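You operate a simulated robot arm through the tools that you are given. There is no shell and no other tool. Be economical: measure what you need, move in short steps, check, and stop when the job is done.

Carry out the task below with a simulated robot arm. There is one attempt and no reset: what you move stays moved.

JOB
Stack the carton that says "wedges" from the top of the wooden table on top of the carton that says "lugs". Fetch the small coil from the top of the wooden table and set it on the green shelf of the coil rack. Take the cover on the top of the small table and put it away on the shelf of the shelf table. Turn the left number dial to 8. Turn the right number dial to 1. Pull the strip cabinet door open. Do these in any order. Set down upright: small coil.

The check looks at the end state, three seconds after you hand in, the way a careful person would. Anything else that was tipped, shoved, dropped, spilled or broken makes it a failure. Lids that push on must go on centred and level and be pressed home; caps that screw on are set level and turned clockwise until they are tight.

ROBOT AND FRAMES
A 7-joint arm with a two-finger parallel gripper on a trunk, on a base that drives. Base frame: it is fixed to the floor where the robot stands at the start and does not move with it; the origin is under the middle of the robot, x ahead of it, y to its left, z up; the surface under the hand at the start is at about z = 0.8. Readings come in m, degrees, newtons and seconds.
Its first joint turns from -166.0 to 166.0 degrees. Places, roughly: carton [0.75, 0, 0.75]; cover (27x25x4 cm) [0.6, -1.8, 0.8]; green shelf of the coil rack [0.4, -4.8, 1.2]; left number dial [0.4, -2.7, 0.9]; right number dial [0.4, -3.6, 0.9]; shelf of the shelf table [-1.4, -9.8, 0.3]; small coil [0.75, -0.5, 0.75]; strip cabinet door [-4.8, -7.6, 0.3]. Payload 1.57 kg.
Tool frame: the origin (TCP) lies between the finger pads and is the grasp point; the fingertips stand 0.03 m ahead of it; z points along the fingers, y is the line along which they close. Largest opening 0.11 m; finger width 0.024, thickness 0.012; the body of the gripper, 0.048 by 0.112 m, starts 0.078 m behind the TCP.
Orientation is told as [roll, pitch, yaw] about the base's x, y, z axes, in that order, counted from this pose: with the fingers straight down and closing along the base's y, the tool's x points along the base's -x, its y along +y and its z along -z.

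CONTROLS
- The arm moves only by the tool apply_moves. Its argument "deltas" is a list that holds one entry, the list of rows, each a list of 7 numbers: the gripper command, from -1 (fully open) to 1 (shut), values between in proportion, then the shift along the tool's x, y, z in m, then the turn, a rotation vector about the tool's x, y, z in degrees. In form: [[[claw, x, y, z, ax, ay, az], ...]]. A call has 1 to 12 rows; each row shifts and turns the commanded pose from where the row before left it, along the tool's axes as they then stand. Each row takes 0.2 s and may step no farther than 0.05 m and 8.6 degrees from the row before; otherwise, or with a gripper value out of range, the whole call is refused. A pose out of reach is approached as far as the arm can. The call stops where the force on the tool passes 40 N (or 10 N more than at its start, if that is more) or the arm is blocked; 0.2 s more then pass. Each finger travels about 0.108 m/s and halts on what it meets, pressing with about 21 N; the grip force reading is that of the motor and also rises with nothing between the fingers. The clock runs only during rows and for 0.2 s after the last one: add rows that do not move to give the fingers time. The reply holds the time, the measured pose of the TCP, the force on the tool along the base axes, the opening and the grip force, in the units named above and with some noise, with the torque about the TCP (base axes, N m) and any sound that the robot's microphone picked up.
- Cameras (640 x 400 px; columns grow to the right, rows downward): "scene" is now at [0.4608, 0.1385, 1.3085]; the picture's right is [-0.84, -0.54, 0.00], its down [-0.42, 0.66, -0.62] and it looks along [0.33, -0.52, -0.79] (base axes); focal length 214 px, centre (320, 200). "wrist" rides on the gripper at [0.07, 0.016, -0.141] in the tool frame; the picture's right is [-0.23, 0.97, 0.00], its down [-0.86, -0.20, -0.48] and it looks along [-0.47, -0.11, 0.88] (tool axes); focal length 222 px, centre (320, 200). There is no depth. A picture from a camera that has moved, and an enlarged one, comes with that camera's place and axes in the base frame and with its lens. The place of the scene camera against the robot may be out by one fixed shift of up to 0.012 m in any direction.
- camera(camera): a new picture of that camera. The clock stands still meanwhile.
- move_column(by): slides the trunk up (or, below 0, down) by that many m; the arm and the scene camera ride with it, the base frame stays. It gives what a move gives, with no picture.
- drive_base(legs): drives the robot by 1 to 6 legs, each [ahead, left, turn to the left] in m, m and degrees, along the robot's own axes; the way and the turn of a leg run together, so that a leg with both is an arc; at most 1.5 m and 180 degrees a leg. The arm and the cameras ride along, it lands a little off, and it stops where it bumps. It gives what a move gives.
- pan_tilt(pan, tilt): turns the head with the scene camera to pan (to the left, within 103 degrees either way) and tilt (down, from -29 to 69), counted from straight ahead of the robot. It gives what a move gives.
- inspect(camera, box): a new picture of the part [left, top, right, bottom] of that camera's present view, enlarged. The clock stands still meanwhile.
- finish_job(): hands the job in; it is judged then, once.

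Work in short steps. Places have to be worked out from the pictures, the camera data and where the tool is seen: move nearer, look again, correct. Check each grasp and each placing, and mend what went wrong. You have 165 turns and 128 pictures in all, those below and enlarged ones among them. Open the gripper and draw the arm clear of the work before you hand the job in, unless the task says otherwise; then end with one line.

The tools are called after "Emit:" as name(argument=value, ...) on one line, values as JSON. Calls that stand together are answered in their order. apply_moves: Moves the arm, as the interface text tells. Its arguments: {"type":"object","properties":{"deltas":{"type":"array","items":{"type":"array","items":{"type":"array","items":{"type":"number"}}}}},"required":["deltas"]} The other tools are called the same way: move_column (by) slides the trunk up or down; drive_base (legs) drives the base; pan_tilt (pan, tilt) turns the head that bears the scene camera; camera (camera) takes a picture; inspect (camera, box) takes an enlarged picture of a part of a camera's view; finish_job () hands the job in.

At the start:

```text
clock: 0.0
eef_pos: [0.504, -0.2816, 1.0252]
orientation: [0.0, 0.0, 0.0]
force: [-0.5, 0.5, 0.3]
moment: [0.04, 0.01, 0.0]
width: 0.11
gripper_force: 0.0
trunk travel left (down, up): [-0.375, 0.235]
robot x, y, heading: [-0.0, 0.0014, 0.1]
head pan, tilt: [-57.6, 51.8]
```

scene: 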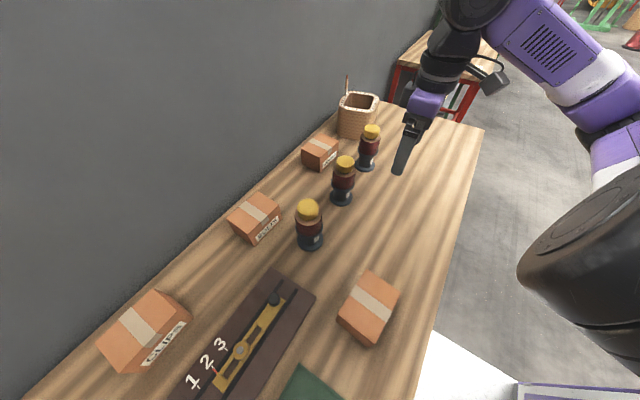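
wrist: 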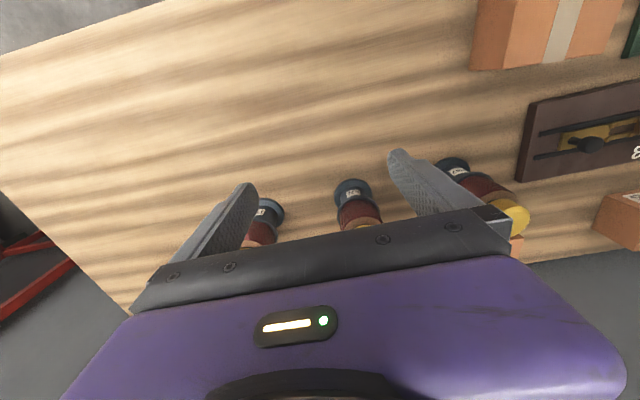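

The table holds several cartons and three coil-like objects. I look closer at labels first.

Emit:
inspect(camera="scene", box=[220, 80, 420, 260])

Emit:
pan_tilt(pan=0, tilt=50)

Emit:
camera(camera="scene")

```text
2.22 times, centred on (320, 170) of scene
camera zoom: at [0.4608, 0.1385, 1.3085], right [-0.84, -0.54, 0.0], down [-0.42, 0.66, -0.62], along [0.33, -0.52, -0.79], focal length 477 px, centre (320, 267)
```

zoom: 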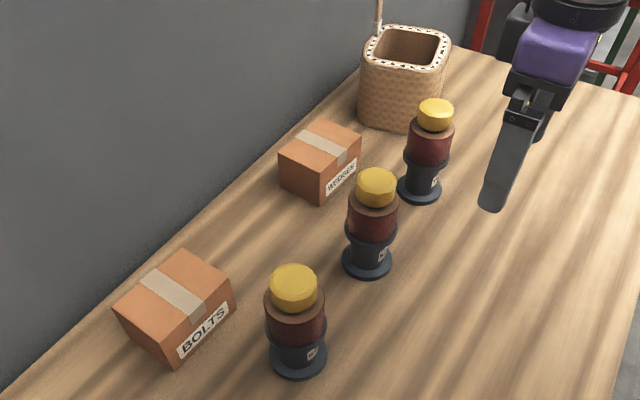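

```text
clock: 1.3
eef_pos: [0.5058, -0.2801, 1.0253]
orientation: [0.0, 0.0, 0.0]
force: [-0.1, 0.0, 0.2]
moment: [0.0, 0.03, -0.01]
width: 0.1102
gripper_force: 0.0
trunk travel left (down, up): [-0.375, 0.235]
robot x, y, heading: [-0.0011, -0.0, -0.0]
head pan, tilt: [0.0, 50.0]
```

```text
124 pictures are left
camera scene: at [0.4974, 0.2021, 1.3108], right [0.0, -1.0, 0.0], down [-0.77, 0.0, -0.64], along [0.64, 0.0, -0.77], focal length 214 px, centre (320, 200)
```

scene: 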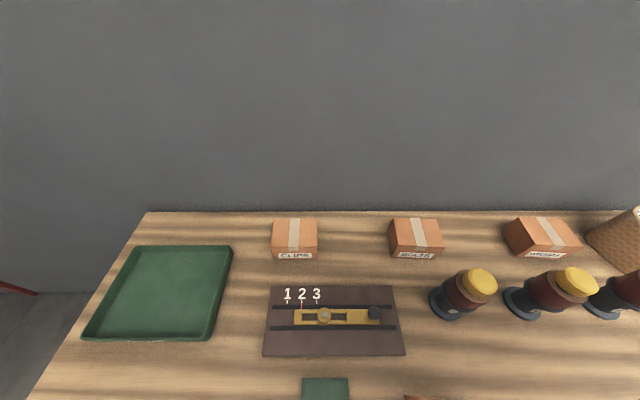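

I look at the coil labels and the near carton.

Emit:
pan_tilt(pan=-40, tilt=52)

Emit:
camera(camera="scene")

Emit:
inspect(camera="wrist", box=[220, 140, 560, 260])

```text
clock: 2.3
eef_pos: [0.5051, -0.2812, 1.0252]
orientation: [0.1, 0.0, 0.0]
force: [-0.4, -0.4, 0.6]
moment: [0.0, 0.0, 0.01]
width: 0.1102
gripper_force: 0.2
trunk travel left (down, up): [-0.375, 0.235]
robot x, y, heading: [-0.0026, -0.0023, -0.0]
head pan, tilt: [-40.0, 52.0]
```

```text
123 pictures are left
camera scene: at [0.478, 0.1539, 1.3082], right [-0.64, -0.77, 0.0], down [-0.6, 0.51, -0.62], along [0.47, -0.4, -0.79], focal length 214 px, centre (320, 200)
```

scene: 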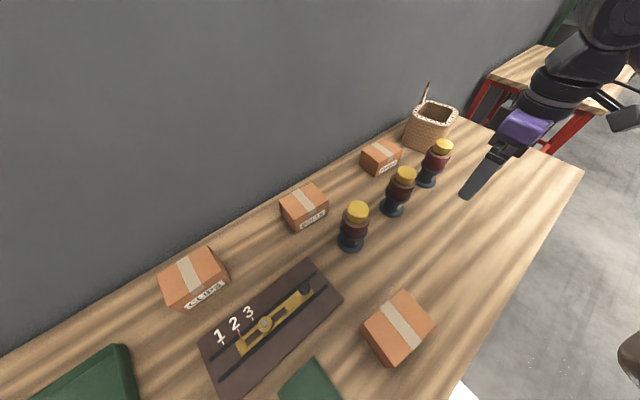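

```text
1.88 times, centred on (390, 200) of wrist
camera zoom: at [0.4358, -0.2663, 1.1662], right [0.23, 0.97, 0.0], down [0.86, -0.2, 0.48], along [0.47, -0.11, -0.88], focal length 418 px, centre (188, 200)
```

zoom: 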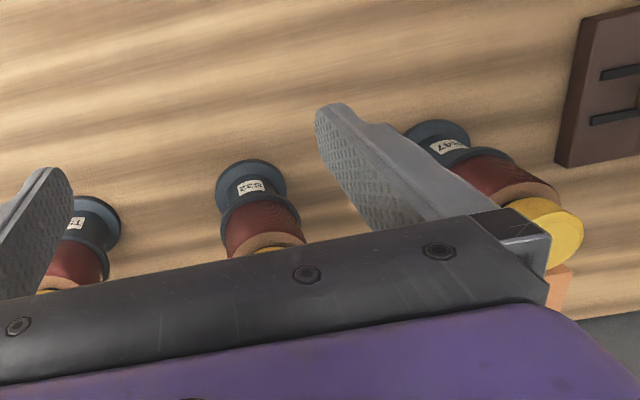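

Labels need a better view; zoom in on each coil label from the scene camera and the near carton.

Emit:
inspect(camera="scene", box=[325, 130, 465, 260])

Emit:
inspect(camera="wrist", box=[420, 150, 520, 220])

Emit:
inspect(camera="scene", box=[350, 280, 450, 380])

```text
3.08 times, centred on (395, 195) of scene
camera zoom: at [0.478, 0.1539, 1.3082], right [-0.64, -0.77, 0.0], down [-0.6, 0.51, -0.62], along [0.47, -0.4, -0.79], focal length 660 px, centre (89, 215)
```

zoom: 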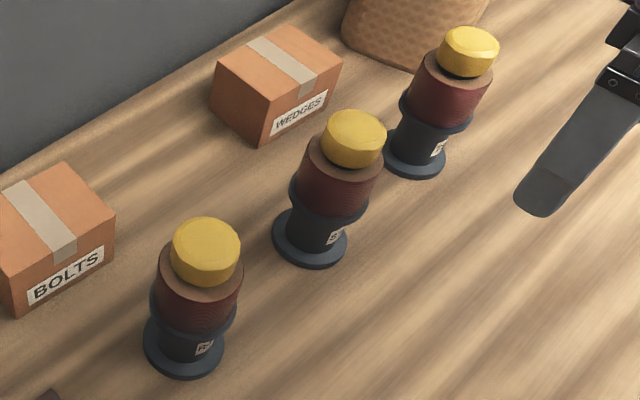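

```text
5.71 times, centred on (470, 185) of wrist
camera zoom: at [0.4358, -0.2663, 1.1662], right [0.23, 0.97, 0.0], down [0.86, -0.2, 0.48], along [0.47, -0.11, -0.88], focal length 1269 px, centre (-537, 286)
```

zoom: 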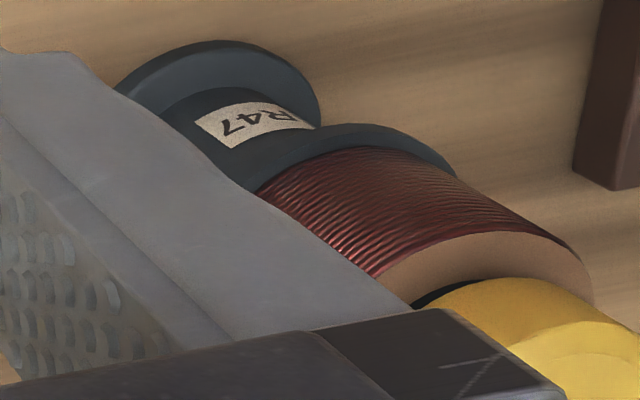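

```text
4.00 times, centred on (400, 330) of scene
camera zoom: at [0.478, 0.1539, 1.3082], right [-0.64, -0.77, 0.0], down [-0.6, 0.51, -0.62], along [0.47, -0.4, -0.79], focal length 858 px, centre (0, -320)
```

zoom: 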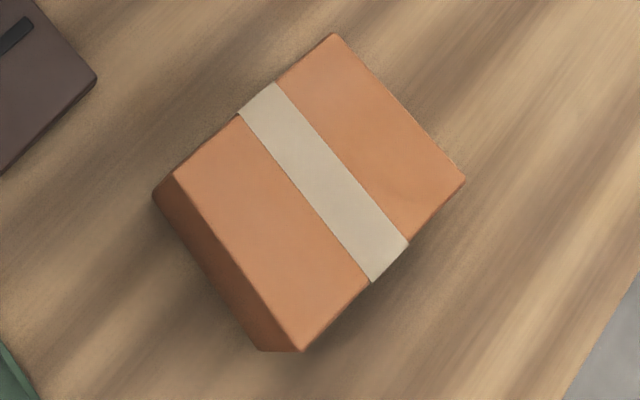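

Coil sizes look near equal, so I need a level view. First I check surroundings to the right/rear before backing off.

Emit:
pan_tilt(pan=-100, tilt=15)

Emit:
camera(camera="scene")

Emit:
pan_tilt(pan=100, tilt=25)

Emit:
camera(camera="scene")

```text
clock: 3.6
eef_pos: [0.506, -0.2818, 1.0255]
orientation: [0.0, 0.0, 0.0]
force: [-0.9, 0.4, -0.3]
moment: [-0.03, -0.04, -0.04]
width: 0.1101
gripper_force: 0.0
trunk travel left (down, up): [-0.375, 0.235]
robot x, y, heading: [0.0002, -0.0006, 0.1]
head pan, tilt: [-100.0, 15.0]
```

```text
118 pictures are left
camera scene: at [0.4043, 0.1101, 1.3645], right [-0.98, 0.17, 0.0], down [0.04, 0.26, -0.97], along [-0.17, -0.95, -0.26], focal length 214 px, centre (320, 200)
```

scene: 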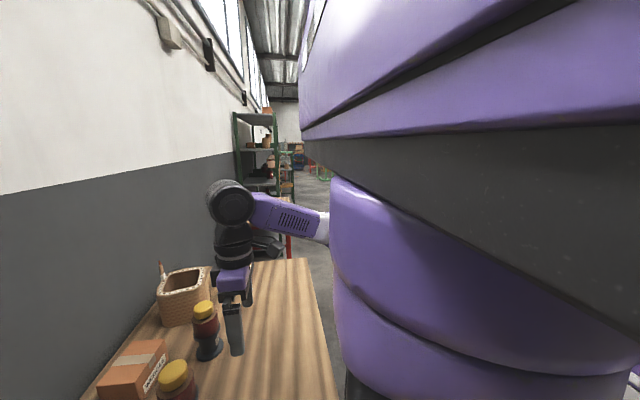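

```text
clock: 6.6
eef_pos: [0.5053, -0.281, 1.0257]
orientation: [0.1, 0.0, 0.1]
force: [0.6, -0.7, 0.7]
moment: [0.02, -0.01, 0.02]
width: 0.1102
gripper_force: 0.0
trunk travel left (down, up): [-0.375, 0.235]
robot x, y, heading: [-0.0021, -0.0035, 0.2]
head pan, tilt: [100.0, 25.0]
```

```text
117 pictures are left
camera scene: at [0.4045, 0.2929, 1.3483], right [0.98, 0.17, 0.0], down [0.07, -0.42, -0.91], along [-0.16, 0.89, -0.42], focal length 214 px, centre (320, 200)
```

scene: 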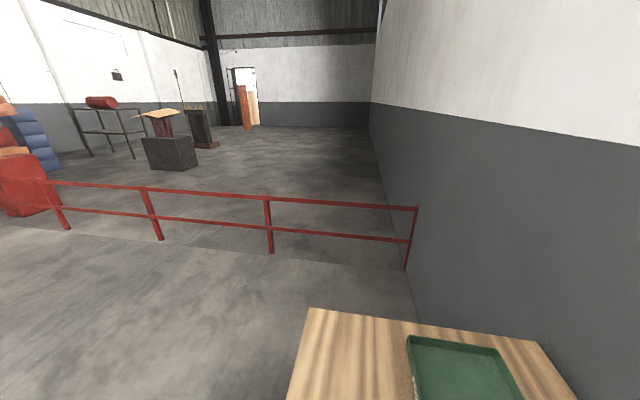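

Floor behind seems open. Back off 0.6 m, lower the trunk and take a near-level view.

Emit:
drive_base(legs=[[-0.6, 0, 0]])

Emit:
move_column(by=-0.3)

Emit:
pan_tilt(pan=-20, tilt=18)

Emit:
camera(camera="scene")

```text
clock: 9.9
eef_pos: [-0.0872, -0.2798, 1.0257]
orientation: [0.0, 0.0, 0.4]
force: [-0.2, 0.1, 0.4]
moment: [0.0, 0.01, 0.02]
width: 0.1099
gripper_force: 0.0
trunk travel left (down, up): [-0.375, 0.235]
robot x, y, heading: [-0.5952, -0.0049, 0.6]
head pan, tilt: [100.0, 25.0]
```

```text
clock: 12.9
eef_pos: [-0.0873, -0.2792, 0.7267]
orientation: [-0.1, 0.0, 0.4]
force: [-0.4, -0.5, -0.4]
moment: [-0.01, 0.0, 0.01]
width: 0.1101
gripper_force: 0.1
trunk travel left (down, up): [-0.075, 0.535]
robot x, y, heading: [-0.5907, -0.0029, 0.3]
head pan, tilt: [100.0, 25.0]
```

```text
clock: 14.9
eef_pos: [-0.0882, -0.2804, 0.725]
orientation: [0.0, 0.1, 0.4]
force: [0.1, 0.0, 0.6]
moment: [0.01, 0.0, -0.01]
width: 0.1101
gripper_force: 0.2
trunk travel left (down, up): [-0.075, 0.535]
robot x, y, heading: [-0.5933, 0.0024, 0.2]
head pan, tilt: [-20.0, 18.0]
```

```text
116 pictures are left
camera scene: at [-0.0882, 0.1716, 1.0597], right [-0.34, -0.94, 0.0], down [-0.29, 0.1, -0.95], along [0.9, -0.32, -0.31], focal length 214 px, centre (320, 200)
```

scene: 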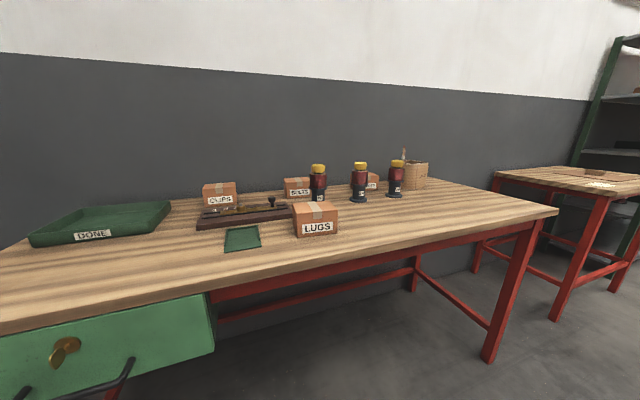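

The near carton is LUGS. Zoom on the coils.

Emit:
inspect(camera="scene", box=[290, 145, 440, 245])

Emit:
inspect(camera="scene", box=[345, 150, 415, 210])

```text
4.00 times, centred on (365, 195) of scene
camera zoom: at [-0.0882, 0.1716, 1.0597], right [-0.34, -0.94, 0.0], down [-0.29, 0.1, -0.95], along [0.9, -0.32, -0.31], focal length 858 px, centre (140, 220)
```

zoom: 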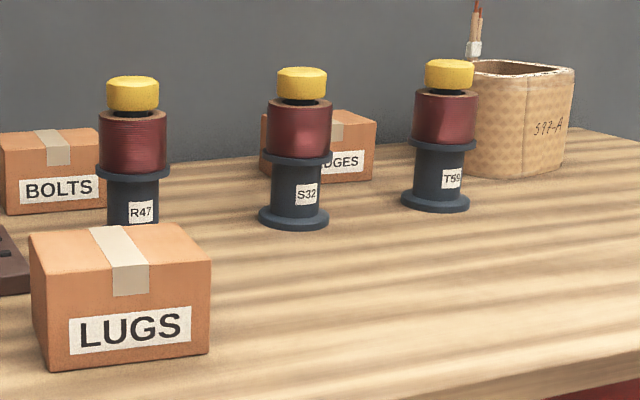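

```text
6.67 times, centred on (380, 180) of scene
camera zoom: at [-0.0882, 0.1716, 1.0597], right [-0.34, -0.94, 0.0], down [-0.29, 0.1, -0.95], along [0.9, -0.32, -0.31], focal length 1430 px, centre (-80, 333)
```

zoom: 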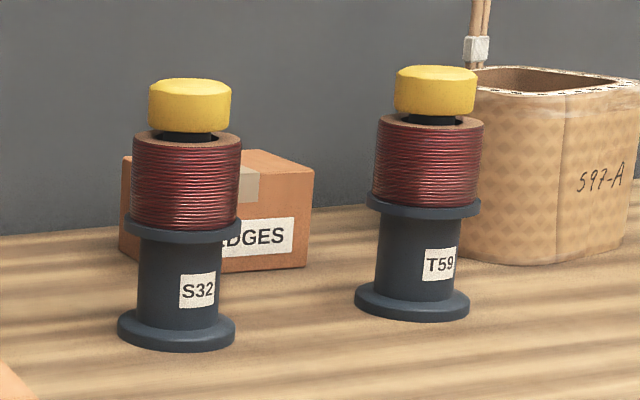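

All three coils look alike with codes R47/S32/T59; something elsewhere may tell which is "small". First do the cartons: raise the trunk and stand so both LUGS and WEDGES are in reach.

Emit:
move_column(by=0.35)

Emit:
drive_base(legs=[[0.42, -0.2, 0]])

Emit:
pan_tilt(pan=-25, tilt=45)

Emit:
camera(camera="scene")

Emit:
camera(camera="wrist")

```text
clock: 18.4
eef_pos: [-0.0888, -0.2797, 1.0758]
orientation: [-0.1, 0.0, 0.4]
force: [0.1, 0.4, -1.0]
moment: [0.01, 0.0, -0.02]
width: 0.1101
gripper_force: 0.0
trunk travel left (down, up): [-0.425, 0.185]
robot x, y, heading: [-0.5944, -0.0057, 0.2]
head pan, tilt: [-20.0, 18.0]
```

```text
clock: 21.1
eef_pos: [0.3258, -0.477, 1.0744]
orientation: [-0.1, -0.1, 0.2]
force: [-0.8, 0.0, 0.1]
moment: [0.01, -0.02, -0.04]
width: 0.1099
gripper_force: 0.2
trunk travel left (down, up): [-0.425, 0.185]
robot x, y, heading: [-0.1784, -0.1973, 0.1]
head pan, tilt: [-20.0, 18.0]
```

```text
clock: 22.0
eef_pos: [0.3255, -0.4754, 1.0756]
orientation: [0.0, 0.0, 0.2]
force: [0.5, 0.0, -2.0]
moment: [-0.01, 0.01, 0.01]
width: 0.11
gripper_force: 0.0
trunk travel left (down, up): [-0.425, 0.185]
robot x, y, heading: [-0.1803, -0.1984, 0.3]
head pan, tilt: [-25.0, 45.0]
```

```text
113 pictures are left
camera scene: at [0.3127, -0.0274, 1.3678], right [-0.42, -0.91, 0.0], down [-0.64, 0.3, -0.71], along [0.64, -0.3, -0.71], focal length 214 px, centre (320, 200)
```

scene: 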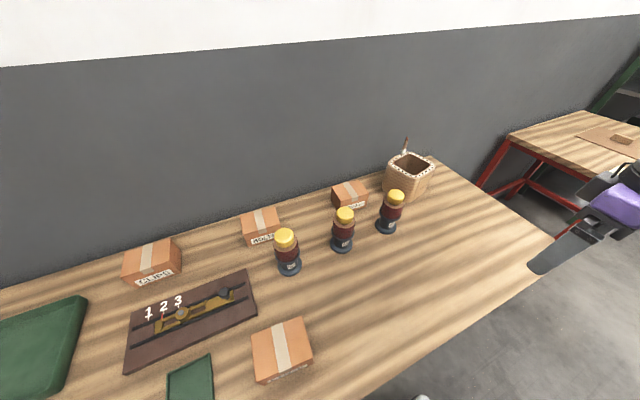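

```text
112 pictures are left
camera wrist: at [0.2561, -0.4617, 1.2162], right [0.22, 0.97, 0.0], down [0.86, -0.2, 0.48], along [0.47, -0.11, -0.88], focal length 222 px, centre (320, 200)
```

wrist: 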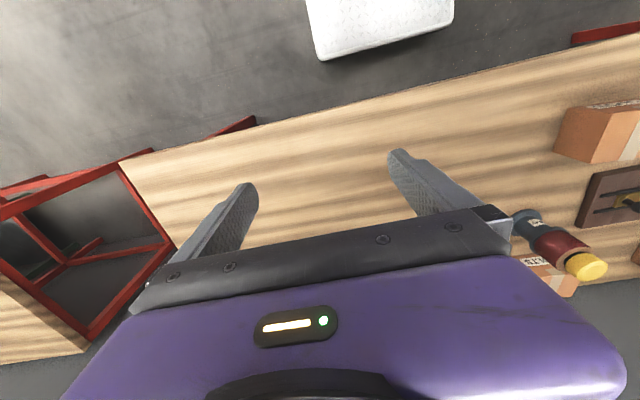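

I localise WEDGES and LUGS with enlarged views.

Emit:
inspect(camera="scene", box=[320, 165, 400, 215])

Emit:
inspect(camera="scene", box=[230, 310, 330, 390])

```text
8.00 times, centred on (360, 190) of scene
camera zoom: at [0.3127, -0.0274, 1.3678], right [-0.42, -0.91, 0.0], down [-0.64, 0.3, -0.71], along [0.64, -0.3, -0.71], focal length 1716 px, centre (0, 280)
```

zoom: 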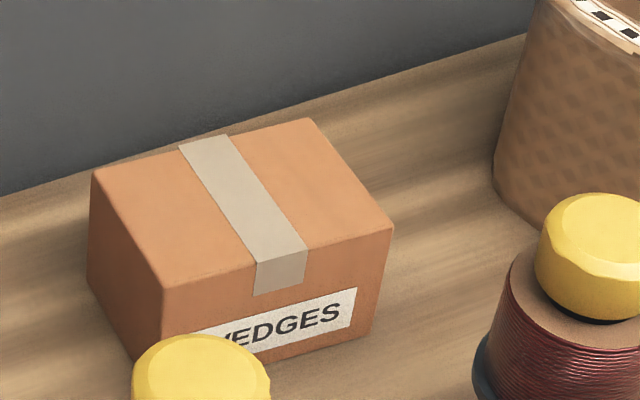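

```text
5.00 times, centred on (280, 350) of scene
camera zoom: at [0.3127, -0.0274, 1.3678], right [-0.42, -0.91, 0.0], down [-0.64, 0.3, -0.71], along [0.64, -0.3, -0.71], focal length 1072 px, centre (520, -550)
```

zoom: 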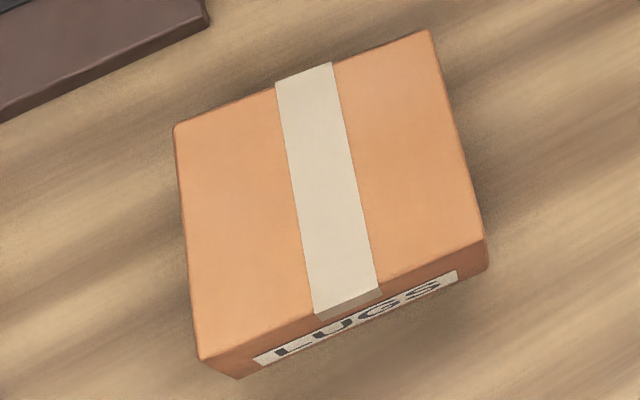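

Table z ≈ 0.79, carton tops ≈ 0.857; WEDGES centre ≈ (0.778,-0.362) yaw -4.5°, LUGS ≈ (0.433,0.003) yaw -5.5°, each ~0.11×0.079×0.067. I nudge forward 3 cm and move the hand above WEDGES.

Emit:
drive_base(legs=[[0.03, 0, 0]])

Emit:
apply_moves(deltas=[[[-1, -0.045, 0.0125, 0, 0, 0, 0], [-1, -0.045, 0.0125, 0, 0, 0, 0], [-1, -0.045, 0.0125, 0, 0, 0, 0], [-1, -0.045, 0.0125, 0, 0, 0, 0], [-1, -0.045, 0.0125, 0, 0, 0, 0], [-1, -0.045, 0.0125, 0, 0, 0, 0], [-1, -0.045, 0.0125, 0, 0, 0, 0], [-1, -0.045, 0.0125, 0, 0, 0, 0], [-1, -0.045, 0.0125, 0, 0, 0, 0]]])

Emit:
apply_moves(deltas=[[[-1, 0, 0, 0, 0, 0, -8.55], [-1, 0, 0, 0, 0, 0, -8.55], [-1, 0, 0, 0, 0, 0, -8.55], [-1, 0, 0, 0, 0, 0, -8.55], [-1, 0, 0, 0, 0, 0, -8.55], [-1, 0, 0, 0, 0, 0, -8.55], [-1, 0, 0, 0, 0, 0, -8.55], [-1, 0, 0, 0, 0, 0, -8.55], [-1, 0, 0, 0, 0, 0, -8.55], [-1, 0, 0, 0, 0, 0, -8.55]]])

Emit:
camera(camera="wrist")

Emit:
camera(camera="scene")

```text
clock: 22.9
eef_pos: [0.3564, -0.4759, 1.0761]
orientation: [0.1, 0.0, 0.1]
force: [0.2, 0.5, -0.5]
moment: [-0.01, 0.0, 0.01]
width: 0.1098
gripper_force: 0.1
trunk travel left (down, up): [-0.425, 0.185]
robot x, y, heading: [-0.1516, -0.1964, 0.2]
head pan, tilt: [-25.0, 45.0]
```

```text
clock: 24.9
eef_pos: [0.7603, -0.3614, 1.0746]
orientation: [-0.1, 0.0, 0.2]
force: [-0.2, 0.0, -0.3]
moment: [0.03, 0.01, -0.06]
width: 0.1099
gripper_force: 0.1
trunk travel left (down, up): [-0.425, 0.185]
robot x, y, heading: [-0.1496, -0.1977, 0.2]
head pan, tilt: [-25.0, 45.0]
```

```text
clock: 27.1
eef_pos: [0.7592, -0.3624, 1.0757]
orientation: [0.0, 0.0, 85.8]
force: [0.2, 0.9, 0.8]
moment: [0.03, -0.01, -0.03]
width: 0.1101
gripper_force: 0.0
trunk travel left (down, up): [-0.425, 0.185]
robot x, y, heading: [-0.1522, -0.1966, 0.2]
head pan, tilt: [-25.0, 45.0]
```

```text
109 pictures are left
camera wrist: at [0.7394, -0.4319, 1.2158], right [-0.95, 0.3, 0.0], down [0.26, 0.84, 0.48], along [0.14, 0.46, -0.88], focal length 222 px, centre (320, 200)
```

wrist: 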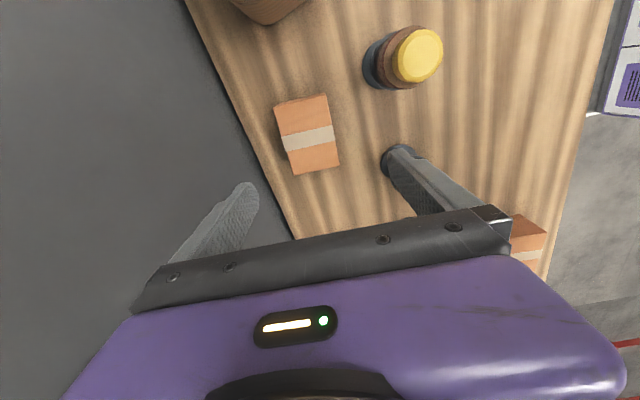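

```text
108 pictures are left
camera scene: at [0.3431, -0.0273, 1.3677], right [-0.42, -0.91, 0.0], down [-0.64, 0.3, -0.71], along [0.64, -0.3, -0.71], focal length 214 px, centre (320, 200)
```

scene: 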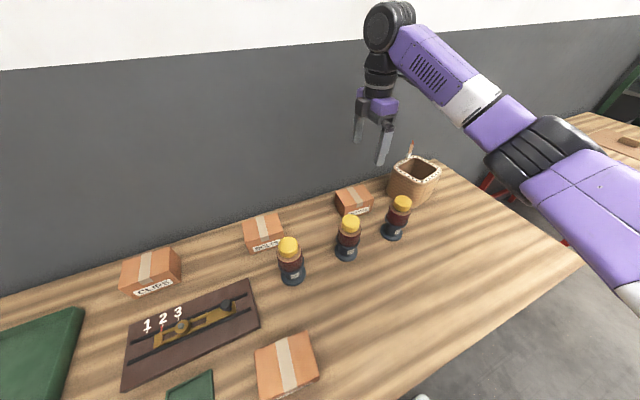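

Zoom on the carton in the wrist view to refine its position.

Emit:
inspect(camera="wrist", box=[250, 80, 370, 190])

```text
3.64 times, centred on (310, 135) of wrist
camera zoom: at [0.7394, -0.4319, 1.2158], right [-0.95, 0.3, 0.0], down [0.26, 0.84, 0.48], along [0.14, 0.46, -0.88], focal length 808 px, centre (356, 436)
```

zoom: 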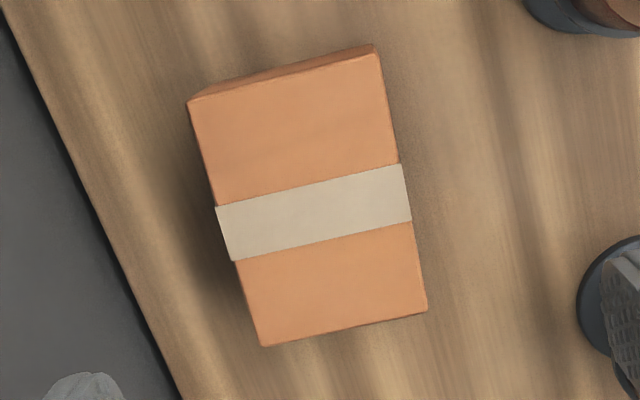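

Wrist view gives WEDGES at (0.781,-0.359), yaw -4.6° — consistent. Centre and descend to TCP z≈0.832.

Emit:
apply_moves(deltas=[[[-1, -0.005, -0.0215, 0, 0, 0, 0.4], [-1, 0, 0, 0.04, 0, 0, 0], [-1, 0, 0, 0.04, 0, 0, 0], [-1, 0, 0, 0.04, 0, 0, 0], [-1, 0, 0, 0.04, 0, 0, 0], [-1, 0, 0, 0.04, 0, 0, 0], [-1, 0, 0, 0.022, 0, 0, 0], [-1, 0, 0, 0.022, 0, 0, 0], [-1, 0, 0, 0, 0, 0, 0]]])

Emit:
camera(camera="wrist")

```text
clock: 29.1
eef_pos: [0.7808, -0.3573, 0.8305]
orientation: [0.1, -0.1, 85.3]
force: [-0.3, -0.5, -0.9]
moment: [0.02, 0.02, -0.01]
width: 0.1097
gripper_force: 0.0
trunk travel left (down, up): [-0.425, 0.185]
robot x, y, heading: [-0.1506, -0.1945, 0.3]
head pan, tilt: [-25.0, 45.0]
```

```text
106 pictures are left
camera wrist: at [0.7596, -0.4263, 0.9715], right [-0.95, 0.31, 0.0], down [0.27, 0.84, 0.48], along [0.15, 0.46, -0.88], focal length 222 px, centre (320, 200)
```

wrist: 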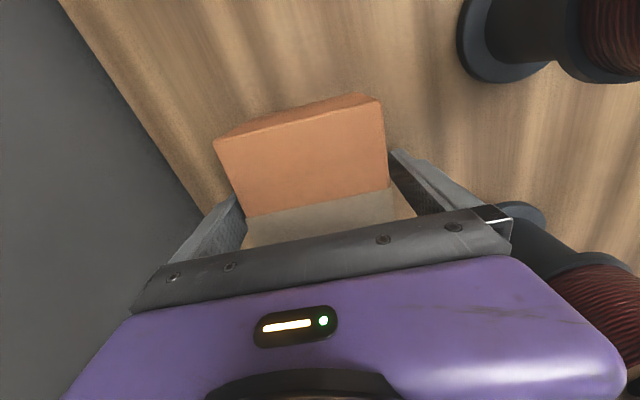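

The fingers straddle the carton. Close and lift.

Emit:
apply_moves(deltas=[[[1, 0, 0, 0, 0, 0, 0], [1, 0, 0, 0, 0, 0, 0], [1, 0, 0, 0, 0, 0, 0], [1, 0, 0, -0.03, 0, 0, 0], [1, 0, 0, -0.05, 0, 0, 0], [1, 0, 0, -0.05, 0, 0, 0], [1, 0, 0, -0.05, 0, 0, 0], [1, 0, 0, -0.05, 0, 0, 0]]])

Emit:
camera(camera="wrist")

```text
clock: 30.9
eef_pos: [0.7826, -0.3566, 1.0623]
orientation: [0.1, 0.0, 85.4]
force: [0.2, 0.9, -3.1]
moment: [0.0, 0.01, -0.02]
width: 0.08
gripper_force: 21.6
trunk travel left (down, up): [-0.425, 0.185]
robot x, y, heading: [-0.1498, -0.1953, 0.2]
head pan, tilt: [-25.0, 45.0]
```

```text
105 pictures are left
camera wrist: at [0.7588, -0.4271, 1.2021], right [-0.95, 0.31, 0.0], down [0.27, 0.84, 0.48], along [0.14, 0.46, -0.88], focal length 222 px, centre (320, 200)
```

wrist: 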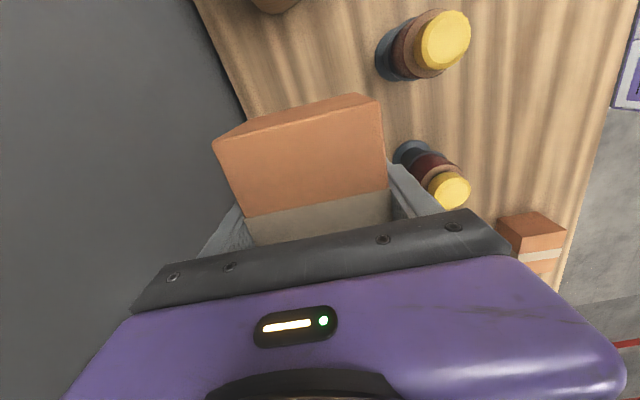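

Held at 0.080 m. Carry it to just short of LUGS, where the wrist camera can see LUGS.

Emit:
apply_moves(deltas=[[[1, -0.0223, 0.0454, 0, 0, 0, 0], [1, -0.0223, 0.0454, 0, 0, 0, 0], [1, -0.0223, 0.0454, 0, 0, 0, 0], [1, -0.0223, 0.0454, 0, 0, 0, 0], [1, -0.0223, 0.0454, 0, 0, 0, 0], [1, -0.0223, 0.0454, 0, 0, 0, 0], [1, -0.0223, 0.0454, 0, 0, 0, 0], [1, -0.0223, 0.0454, 0, 0, 0, 0], [1, 0, 0, 0, 0, 0, 0]]])

Emit:
camera(camera="wrist")

Emit:
camera(camera="scene")

```text
refused: row 1 steps farther than a row can; nothing moved
```

```text
104 pictures are left
camera wrist: at [0.7588, -0.4271, 1.2021], right [-0.95, 0.31, 0.0], down [0.27, 0.84, 0.48], along [0.14, 0.46, -0.88], focal length 222 px, centre (320, 200)
```

wrist: 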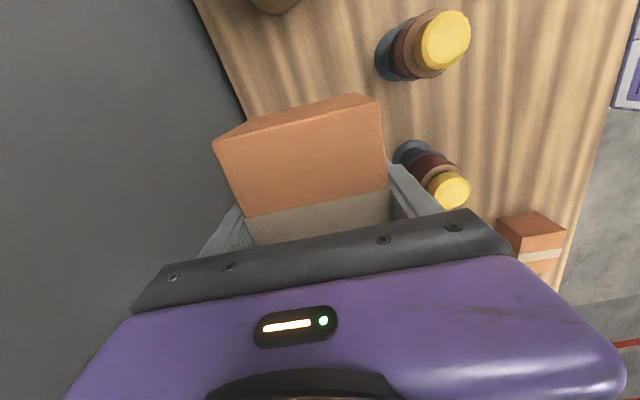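

```text
103 pictures are left
camera scene: at [0.3434, -0.0273, 1.3674], right [-0.42, -0.91, 0.0], down [-0.64, 0.3, -0.71], along [0.64, -0.3, -0.71], focal length 214 px, centre (320, 200)
```

scene: 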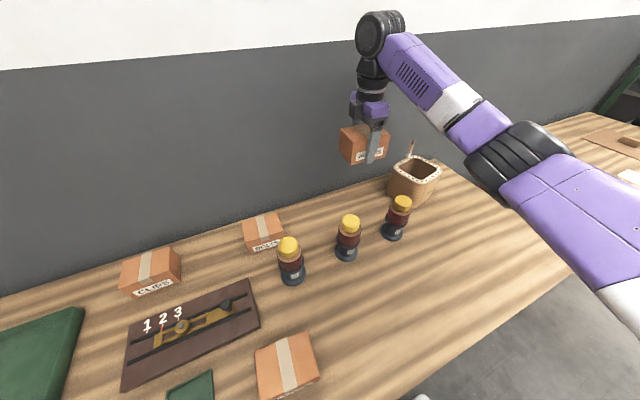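

Step was slightly too long; split over more rows.

Emit:
apply_moves(deltas=[[[1, -0.0178, 0.0363, 0, 0, 0, 0], [1, -0.0178, 0.0363, 0, 0, 0, 0], [1, -0.0178, 0.0363, 0, 0, 0, 0], [1, -0.0178, 0.0363, 0, 0, 0, 0], [1, -0.0178, 0.0363, 0, 0, 0, 0], [1, -0.0178, 0.0363, 0, 0, 0, 0], [1, -0.0178, 0.0363, 0, 0, 0, 0], [1, -0.0178, 0.0363, 0, 0, 0, 0], [1, -0.0178, 0.0363, 0, 0, 0, 0], [1, -0.0178, 0.0363, 0, 0, 0, 0], [1, 0, 0, 0, 0, 0, 0]]])

Emit:
camera(camera="wrist")

```text
clock: 33.3
eef_pos: [0.4344, -0.152, 1.0621]
orientation: [0.0, 0.1, 85.3]
force: [-0.2, 0.1, -3.0]
moment: [0.0, 0.0, 0.0]
width: 0.08
gripper_force: 20.9
trunk travel left (down, up): [-0.425, 0.185]
robot x, y, heading: [-0.1537, -0.1978, 0.2]
head pan, tilt: [-25.0, 45.0]
```

```text
102 pictures are left
camera wrist: at [0.4123, -0.2218, 1.2023], right [-0.95, 0.31, 0.0], down [0.27, 0.84, 0.48], along [0.15, 0.46, -0.88], focal length 222 px, centre (320, 200)
```

wrist: 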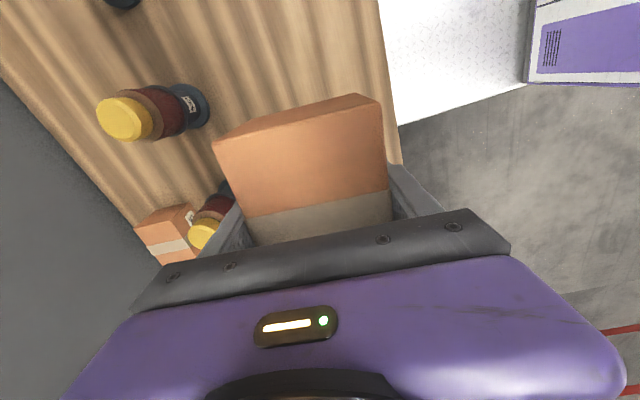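

LUGS is hidden from the wrist. Take one more scene measurement of LUGS from a steeper head pose.

Emit:
pan_tilt(pan=0, tilt=66)

Emit:
inspect(camera="scene", box=[190, 100, 430, 260])

```text
clock: 34.1
eef_pos: [0.4342, -0.1525, 1.0611]
orientation: [-0.1, 0.0, 85.2]
force: [0.5, 0.1, -2.2]
moment: [0.0, -0.01, 0.01]
width: 0.08
gripper_force: 21.4
trunk travel left (down, up): [-0.425, 0.185]
robot x, y, heading: [-0.1535, -0.1973, 0.4]
head pan, tilt: [0.0, 66.0]
```

```text
2.50 times, centred on (310, 180) of scene
camera zoom: at [0.3288, 0.007, 1.3417], right [0.0, -1.0, 0.0], down [-0.91, 0.0, -0.41], along [0.41, 0.0, -0.91], focal length 536 px, centre (345, 250)
```

zoom: 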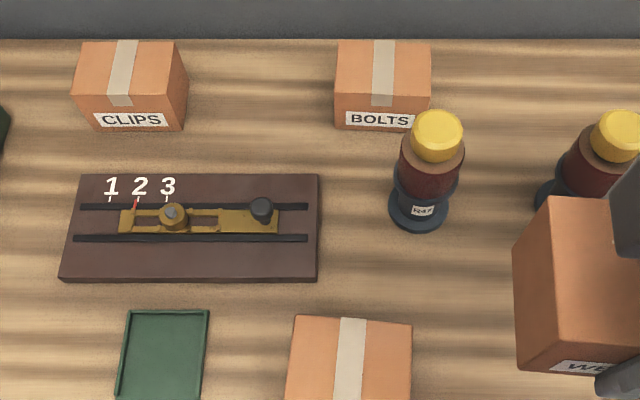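

Emit:
inspect(camera="scene", box=[270, 210, 390, 290])

```text
5.00 times, centred on (330, 250) of scene
camera zoom: at [0.3288, 0.007, 1.3417], right [0.0, -1.0, 0.0], down [-0.91, 0.0, -0.41], along [0.41, 0.0, -0.91], focal length 1072 px, centre (270, -50)
```

zoom: 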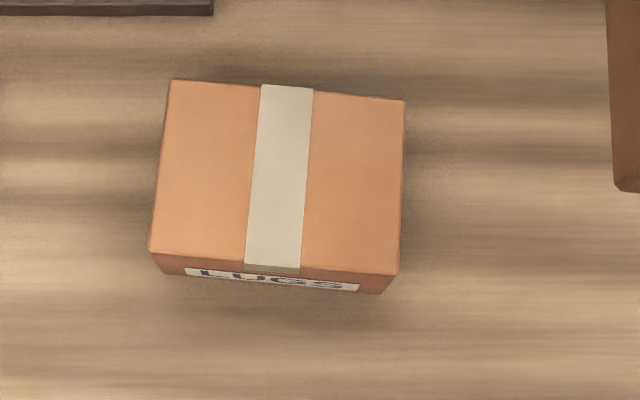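

LUGS centre ≈ (0.436,0.006), yaw -5°. Move above and descend to ~2 cm over it.

Emit:
apply_moves(deltas=[[[1, -0.0399, 0.00275, 0, 0, 0, 0.3], [1, -0.0399, 0.00275, 0, 0, 0, 0], [1, -0.0399, 0.00275, 0, 0, 0, 0], [1, -0.0399, 0.00275, 0, 0, 0, 0], [1, 0, 0, 0.045, 0, 0, 0], [1, 0, 0, 0.045, 0, 0, 0], [1, 0, 0, 0.045, 0, 0, 0], [1, 0, 0, 0, 0, 0, 0], [1, 0, 0, 0, 0, 0, 0]]])

Emit:
camera(camera="scene")

Emit:
camera(camera="wrist")

```text
clock: 36.1
eef_pos: [0.4393, 0.0068, 0.9268]
orientation: [0.0, -0.1, 85.0]
force: [-0.3, -0.3, -3.0]
moment: [-0.01, 0.03, 0.02]
width: 0.0799
gripper_force: 21.0
trunk travel left (down, up): [-0.425, 0.185]
robot x, y, heading: [-0.1506, -0.1982, 0.5]
head pan, tilt: [0.0, 66.0]
```

```text
99 pictures are left
camera scene: at [0.3287, 0.0071, 1.3416], right [0.0, -1.0, 0.0], down [-0.91, 0.0, -0.41], along [0.41, 0.0, -0.91], focal length 214 px, centre (320, 200)
```

scene: 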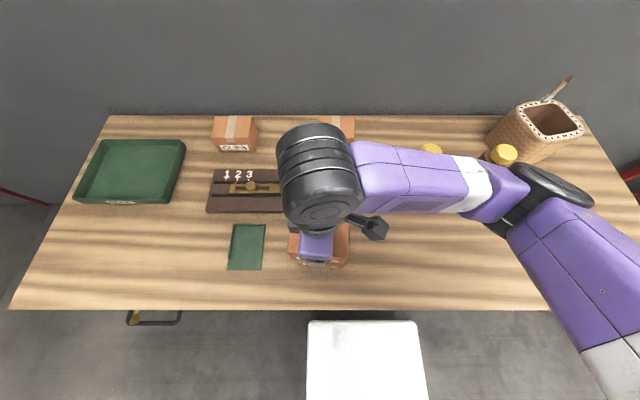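

```text
98 pictures are left
camera wrist: at [0.4165, -0.0617, 1.068], right [-0.95, 0.31, 0.0], down [0.27, 0.83, 0.48], along [0.15, 0.45, -0.88], focal length 222 px, centre (320, 200)
```

wrist: 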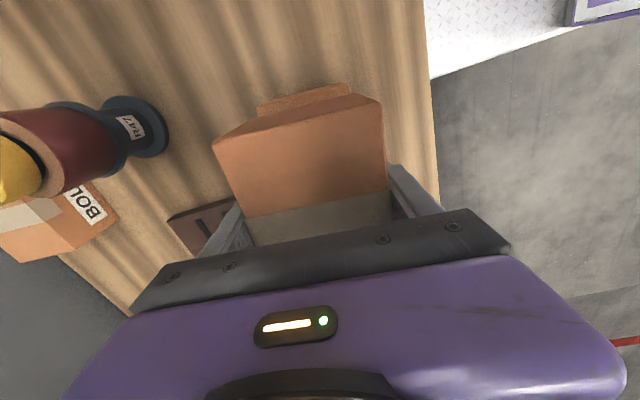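

Alignment with LUGS is within a few mm. Lower gently to contact.

Emit:
apply_moves(deltas=[[[1, 0.002, 0, 0.015, 0, 0, 0], [1, 0, 0, 0.009, 0, 0, 0], [1, 0, 0, 0.002, 0, 0, 0], [1, 0, 0, 0.002, 0, 0, 0], [1, 0, 0, 0, 0, 0, 0]]])

```text
clock: 37.4
eef_pos: [0.4383, 0.0059, 0.8998]
orientation: [-0.1, -0.1, 85.2]
force: [-0.8, 2.7, 22.0]
moment: [-0.04, 0.18, 0.29]
width: 0.0798
gripper_force: 21.1
trunk travel left (down, up): [-0.425, 0.185]
robot x, y, heading: [-0.1499, -0.1958, 0.2]
head pan, tilt: [0.0, 66.0]
```

Contact felt (22 N). Back off a hair, release, and rise.

Emit:
apply_moves(deltas=[[[1, 0, 0, -0.001, 0, 0, 0], [0.2, 0, 0, 0, 0, 0, 0], [-0.2, 0, 0, 0, 0, 0, 0], [-1, 0, 0, 0, 0, 0, 0], [-1, 0, 0, 0, 0, 0, 0], [-1, 0, 0, -0.03, 0, 0, 0], [-1, 0, 0, -0.05, 0, 0, 0], [-1, 0, 0, -0.05, 0, 0, 0], [-1, 0, 0, -0.05, 0, 0, 0]]])

Emit:
camera(camera="wrist")

```text
clock: 39.4
eef_pos: [0.4357, 0.0045, 1.0798]
orientation: [0.1, 0.0, 85.0]
force: [-0.7, -0.3, -0.5]
moment: [0.0, 0.03, 0.04]
width: 0.1099
gripper_force: 0.1
trunk travel left (down, up): [-0.425, 0.185]
robot x, y, heading: [-0.1493, -0.1998, 0.0]
head pan, tilt: [0.0, 66.0]
```

```text
97 pictures are left
camera wrist: at [0.4135, -0.0652, 1.2207], right [-0.95, 0.31, 0.0], down [0.27, 0.83, 0.48], along [0.15, 0.45, -0.88], focal length 222 px, centre (320, 200)
```

wrist: 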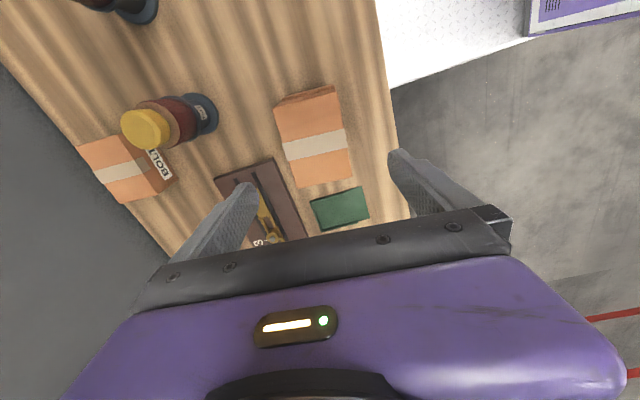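

The stack is good. Back away and scout to the right: small table (cover), dials and rack.

Emit:
drive_base(legs=[[-0.5, 0, 0], [0, -1.5, 0], [0, -0.4, 0]])

Emit:
pan_tilt(pan=-20, tilt=20)

Emit:
camera(camera="scene")

```text
clock: 51.3
eef_pos: [-0.0454, -1.8614, 1.0807]
orientation: [0.0, 0.0, 85.6]
force: [0.8, 0.0, -0.9]
moment: [0.01, 0.0, -0.02]
width: 0.1101
gripper_force: 0.0
trunk travel left (down, up): [-0.425, 0.185]
robot x, y, heading: [-0.6288, -2.0692, 0.9]
head pan, tilt: [0.0, 66.0]
```

```text
clock: 52.4
eef_pos: [-0.0453, -1.8626, 1.0791]
orientation: [0.0, 0.1, 85.7]
force: [0.3, -0.6, -0.1]
moment: [0.02, 0.05, 0.0]
width: 0.1098
gripper_force: 0.0
trunk travel left (down, up): [-0.425, 0.185]
robot x, y, heading: [-0.6309, -2.0728, 1.1]
head pan, tilt: [-20.0, 20.0]
```

```text
96 pictures are left
camera scene: at [-0.1239, -1.8914, 1.4063], right [-0.33, -0.94, 0.0], down [-0.32, 0.11, -0.94], along [0.89, -0.31, -0.34], focal length 214 px, centre (320, 200)
```

scene: 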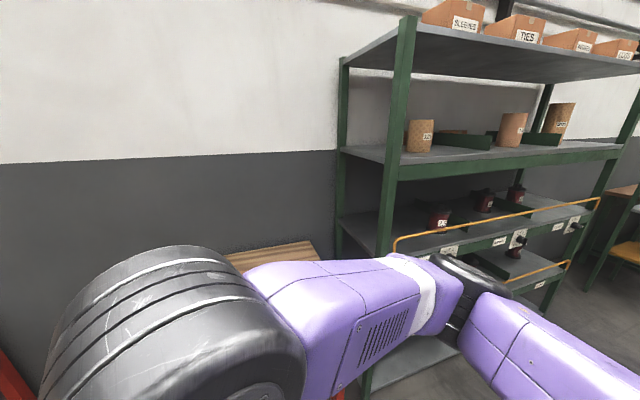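

A big rack stands to the right. Drive on to face it and look around.

Emit:
drive_base(legs=[[-0.3, -1.3, 0]])

Emit:
pan_tilt(pan=-15, tilt=12)

Emit:
camera(camera="scene")

```text
clock: 59.1
eef_pos: [-0.3347, -3.1682, 1.0797]
orientation: [0.0, 0.0, 84.0]
force: [-0.1, -0.3, 0.0]
moment: [0.0, 0.0, 0.03]
width: 0.1099
gripper_force: 0.0
trunk travel left (down, up): [-0.425, 0.185]
robot x, y, heading: [-0.9241, -3.3608, -0.7]
head pan, tilt: [-20.0, 20.0]
```

```text
clock: 59.8
eef_pos: [-0.3345, -3.1687, 1.0792]
orientation: [0.0, -0.1, 84.0]
force: [-0.5, 0.1, -0.3]
moment: [0.01, 0.0, -0.03]
width: 0.1099
gripper_force: 0.0
trunk travel left (down, up): [-0.425, 0.185]
robot x, y, heading: [-0.9212, -3.3614, -0.8]
head pan, tilt: [-15.0, 12.0]
```

```text
95 pictures are left
camera scene: at [-0.4112, -3.1883, 1.4194], right [-0.27, -0.96, 0.0], down [-0.2, 0.06, -0.98], along [0.94, -0.27, -0.21], focal length 214 px, centre (320, 200)
```

scene: 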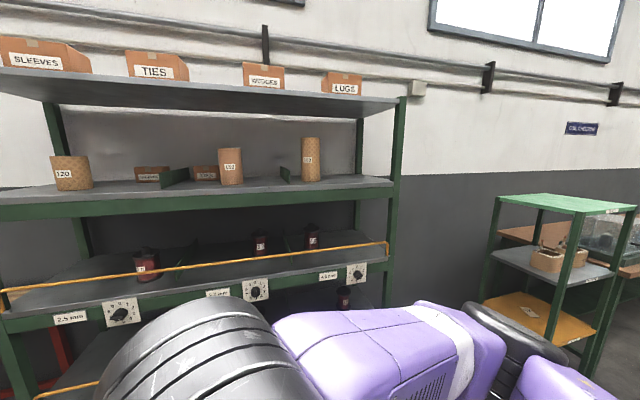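

Zoom in on the dials, the sign, and the small coloured rack.

Emit:
inspect(camera="scene", box=[20, 215, 400, 335])

Emit:
inspect(camera="scene", box=[480, 110, 640, 360])

```text
1.68 times, centred on (210, 275) of scene
camera zoom: at [-0.4112, -3.1883, 1.4194], right [-0.27, -0.96, 0.0], down [-0.2, 0.06, -0.98], along [0.94, -0.27, -0.21], focal length 361 px, centre (505, 74)
```

zoom: 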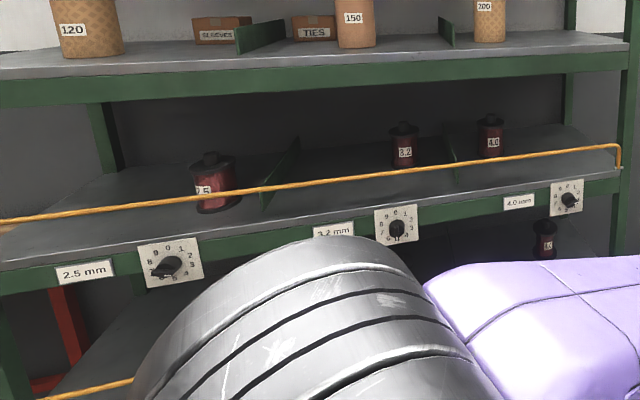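

```text
1.60 times, centred on (560, 235) of scene
camera zoom: at [-0.4112, -3.1883, 1.4194], right [-0.27, -0.96, 0.0], down [-0.2, 0.06, -0.98], along [0.94, -0.27, -0.21], focal length 343 px, centre (-64, 144)
```

zoom: 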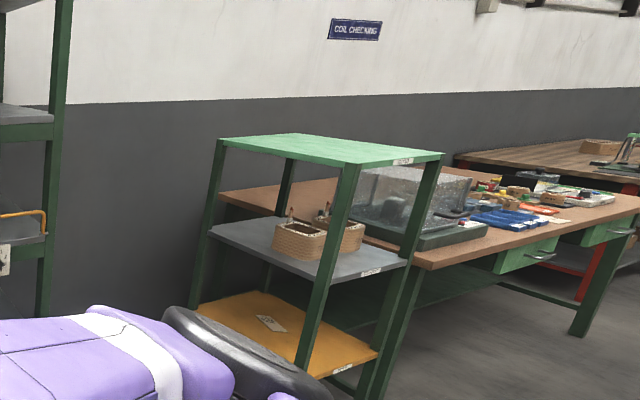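

Three dials 0–9; the coil rack has labelled shelves and a paper on the yellow one. Move closer to read them.

Emit:
drive_base(legs=[[0, -1.3, 0]])

Emit:
camera(camera="scene")

```text
clock: 66.2
eef_pos: [-0.3365, -4.4345, 1.0803]
orientation: [0.0, -0.1, 86.2]
force: [0.3, 0.4, 0.5]
moment: [0.03, -0.04, -0.01]
width: 0.1099
gripper_force: 0.1
trunk travel left (down, up): [-0.425, 0.185]
robot x, y, heading: [-0.922, -4.6489, 1.4]
head pan, tilt: [-15.0, 12.0]
```

```text
92 pictures are left
camera scene: at [-0.4122, -4.4568, 1.4194], right [-0.24, -0.97, 0.0], down [-0.2, 0.05, -0.98], along [0.95, -0.23, -0.21], focal length 214 px, centre (320, 200)
```

scene: 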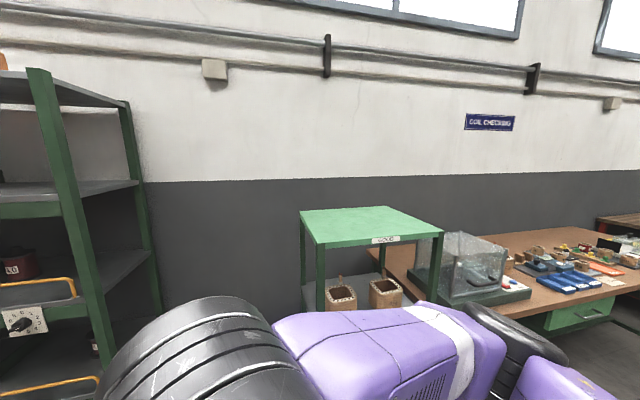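

The shelf label reads "GOOD". The arm blocks the rest; turn the base right and look left to view the rack and checking table.

Emit:
drive_base(legs=[[0, 0, -50]])

Emit:
pan_tilt(pan=50, tilt=25)

Emit:
camera(camera="scene")

```text
clock: 68.9
eef_pos: [-0.3776, -4.9526, 1.0807]
orientation: [0.0, 0.0, 36.6]
force: [0.2, 0.1, 0.2]
moment: [0.0, -0.01, -0.03]
width: 0.1101
gripper_force: 0.0
trunk travel left (down, up): [-0.425, 0.185]
robot x, y, heading: [-0.9161, -4.6495, -48.1]
head pan, tilt: [-15.0, 12.0]
```

```text
clock: 70.2
eef_pos: [-0.3791, -4.9525, 1.0794]
orientation: [0.1, -0.1, 36.6]
force: [-0.9, 0.3, 0.3]
moment: [0.0, 0.01, 0.04]
width: 0.11
gripper_force: 0.0
trunk travel left (down, up): [-0.425, 0.185]
robot x, y, heading: [-0.9194, -4.6487, -48.3]
head pan, tilt: [50.0, 25.0]
```

```text
91 pictures are left
camera scene: at [-0.3991, -4.8275, 1.3983], right [0.03, -1.0, 0.0], down [-0.42, -0.01, -0.91], along [0.91, 0.03, -0.42], focal length 214 px, centre (320, 200)
```

scene: 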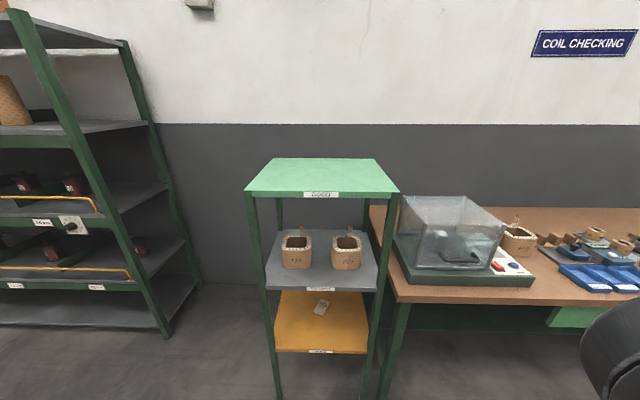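

Emit:
inspect(camera="scene", box=[235, 150, 405, 360])

Emit:
inspect(camera="scene", box=[310, 290, 340, 320])

Emit:
inspect(camera="scene", box=[390, 180, 640, 320])

```text
1.90 times, centred on (320, 255) of scene
camera zoom: at [-0.3991, -4.8275, 1.3983], right [0.03, -1.0, 0.0], down [-0.42, -0.01, -0.91], along [0.91, 0.03, -0.42], focal length 408 px, centre (320, 95)
```

zoom: 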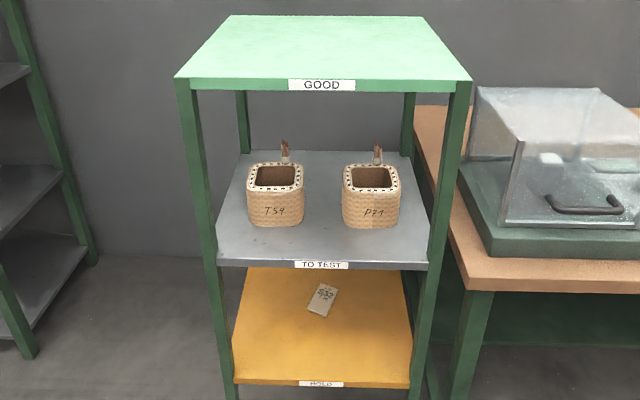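

```text
13.33 times, centred on (325, 305) of scene
camera zoom: at [-0.3991, -4.8275, 1.3983], right [0.03, -1.0, 0.0], down [-0.42, -0.01, -0.91], along [0.91, 0.03, -0.42], focal length 2860 px, centre (253, -1200)
```

zoom: 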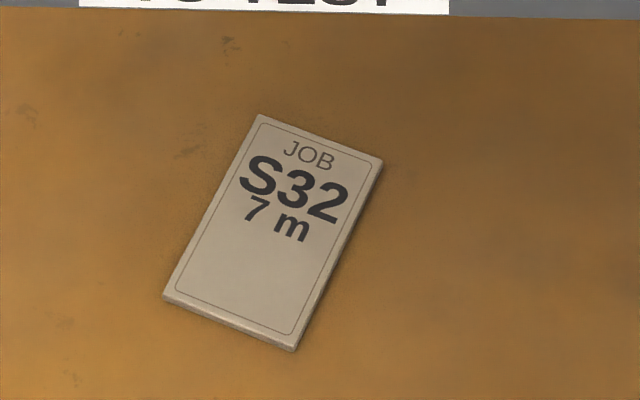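

```text
2.56 times, centred on (515, 250) of scene
camera zoom: at [-0.3991, -4.8275, 1.3983], right [0.03, -1.0, 0.0], down [-0.42, -0.01, -0.91], along [0.91, 0.03, -0.42], focal length 549 px, centre (-179, 72)
```

zoom: 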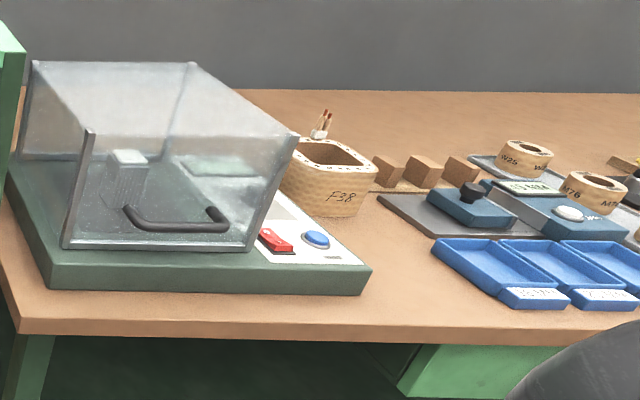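

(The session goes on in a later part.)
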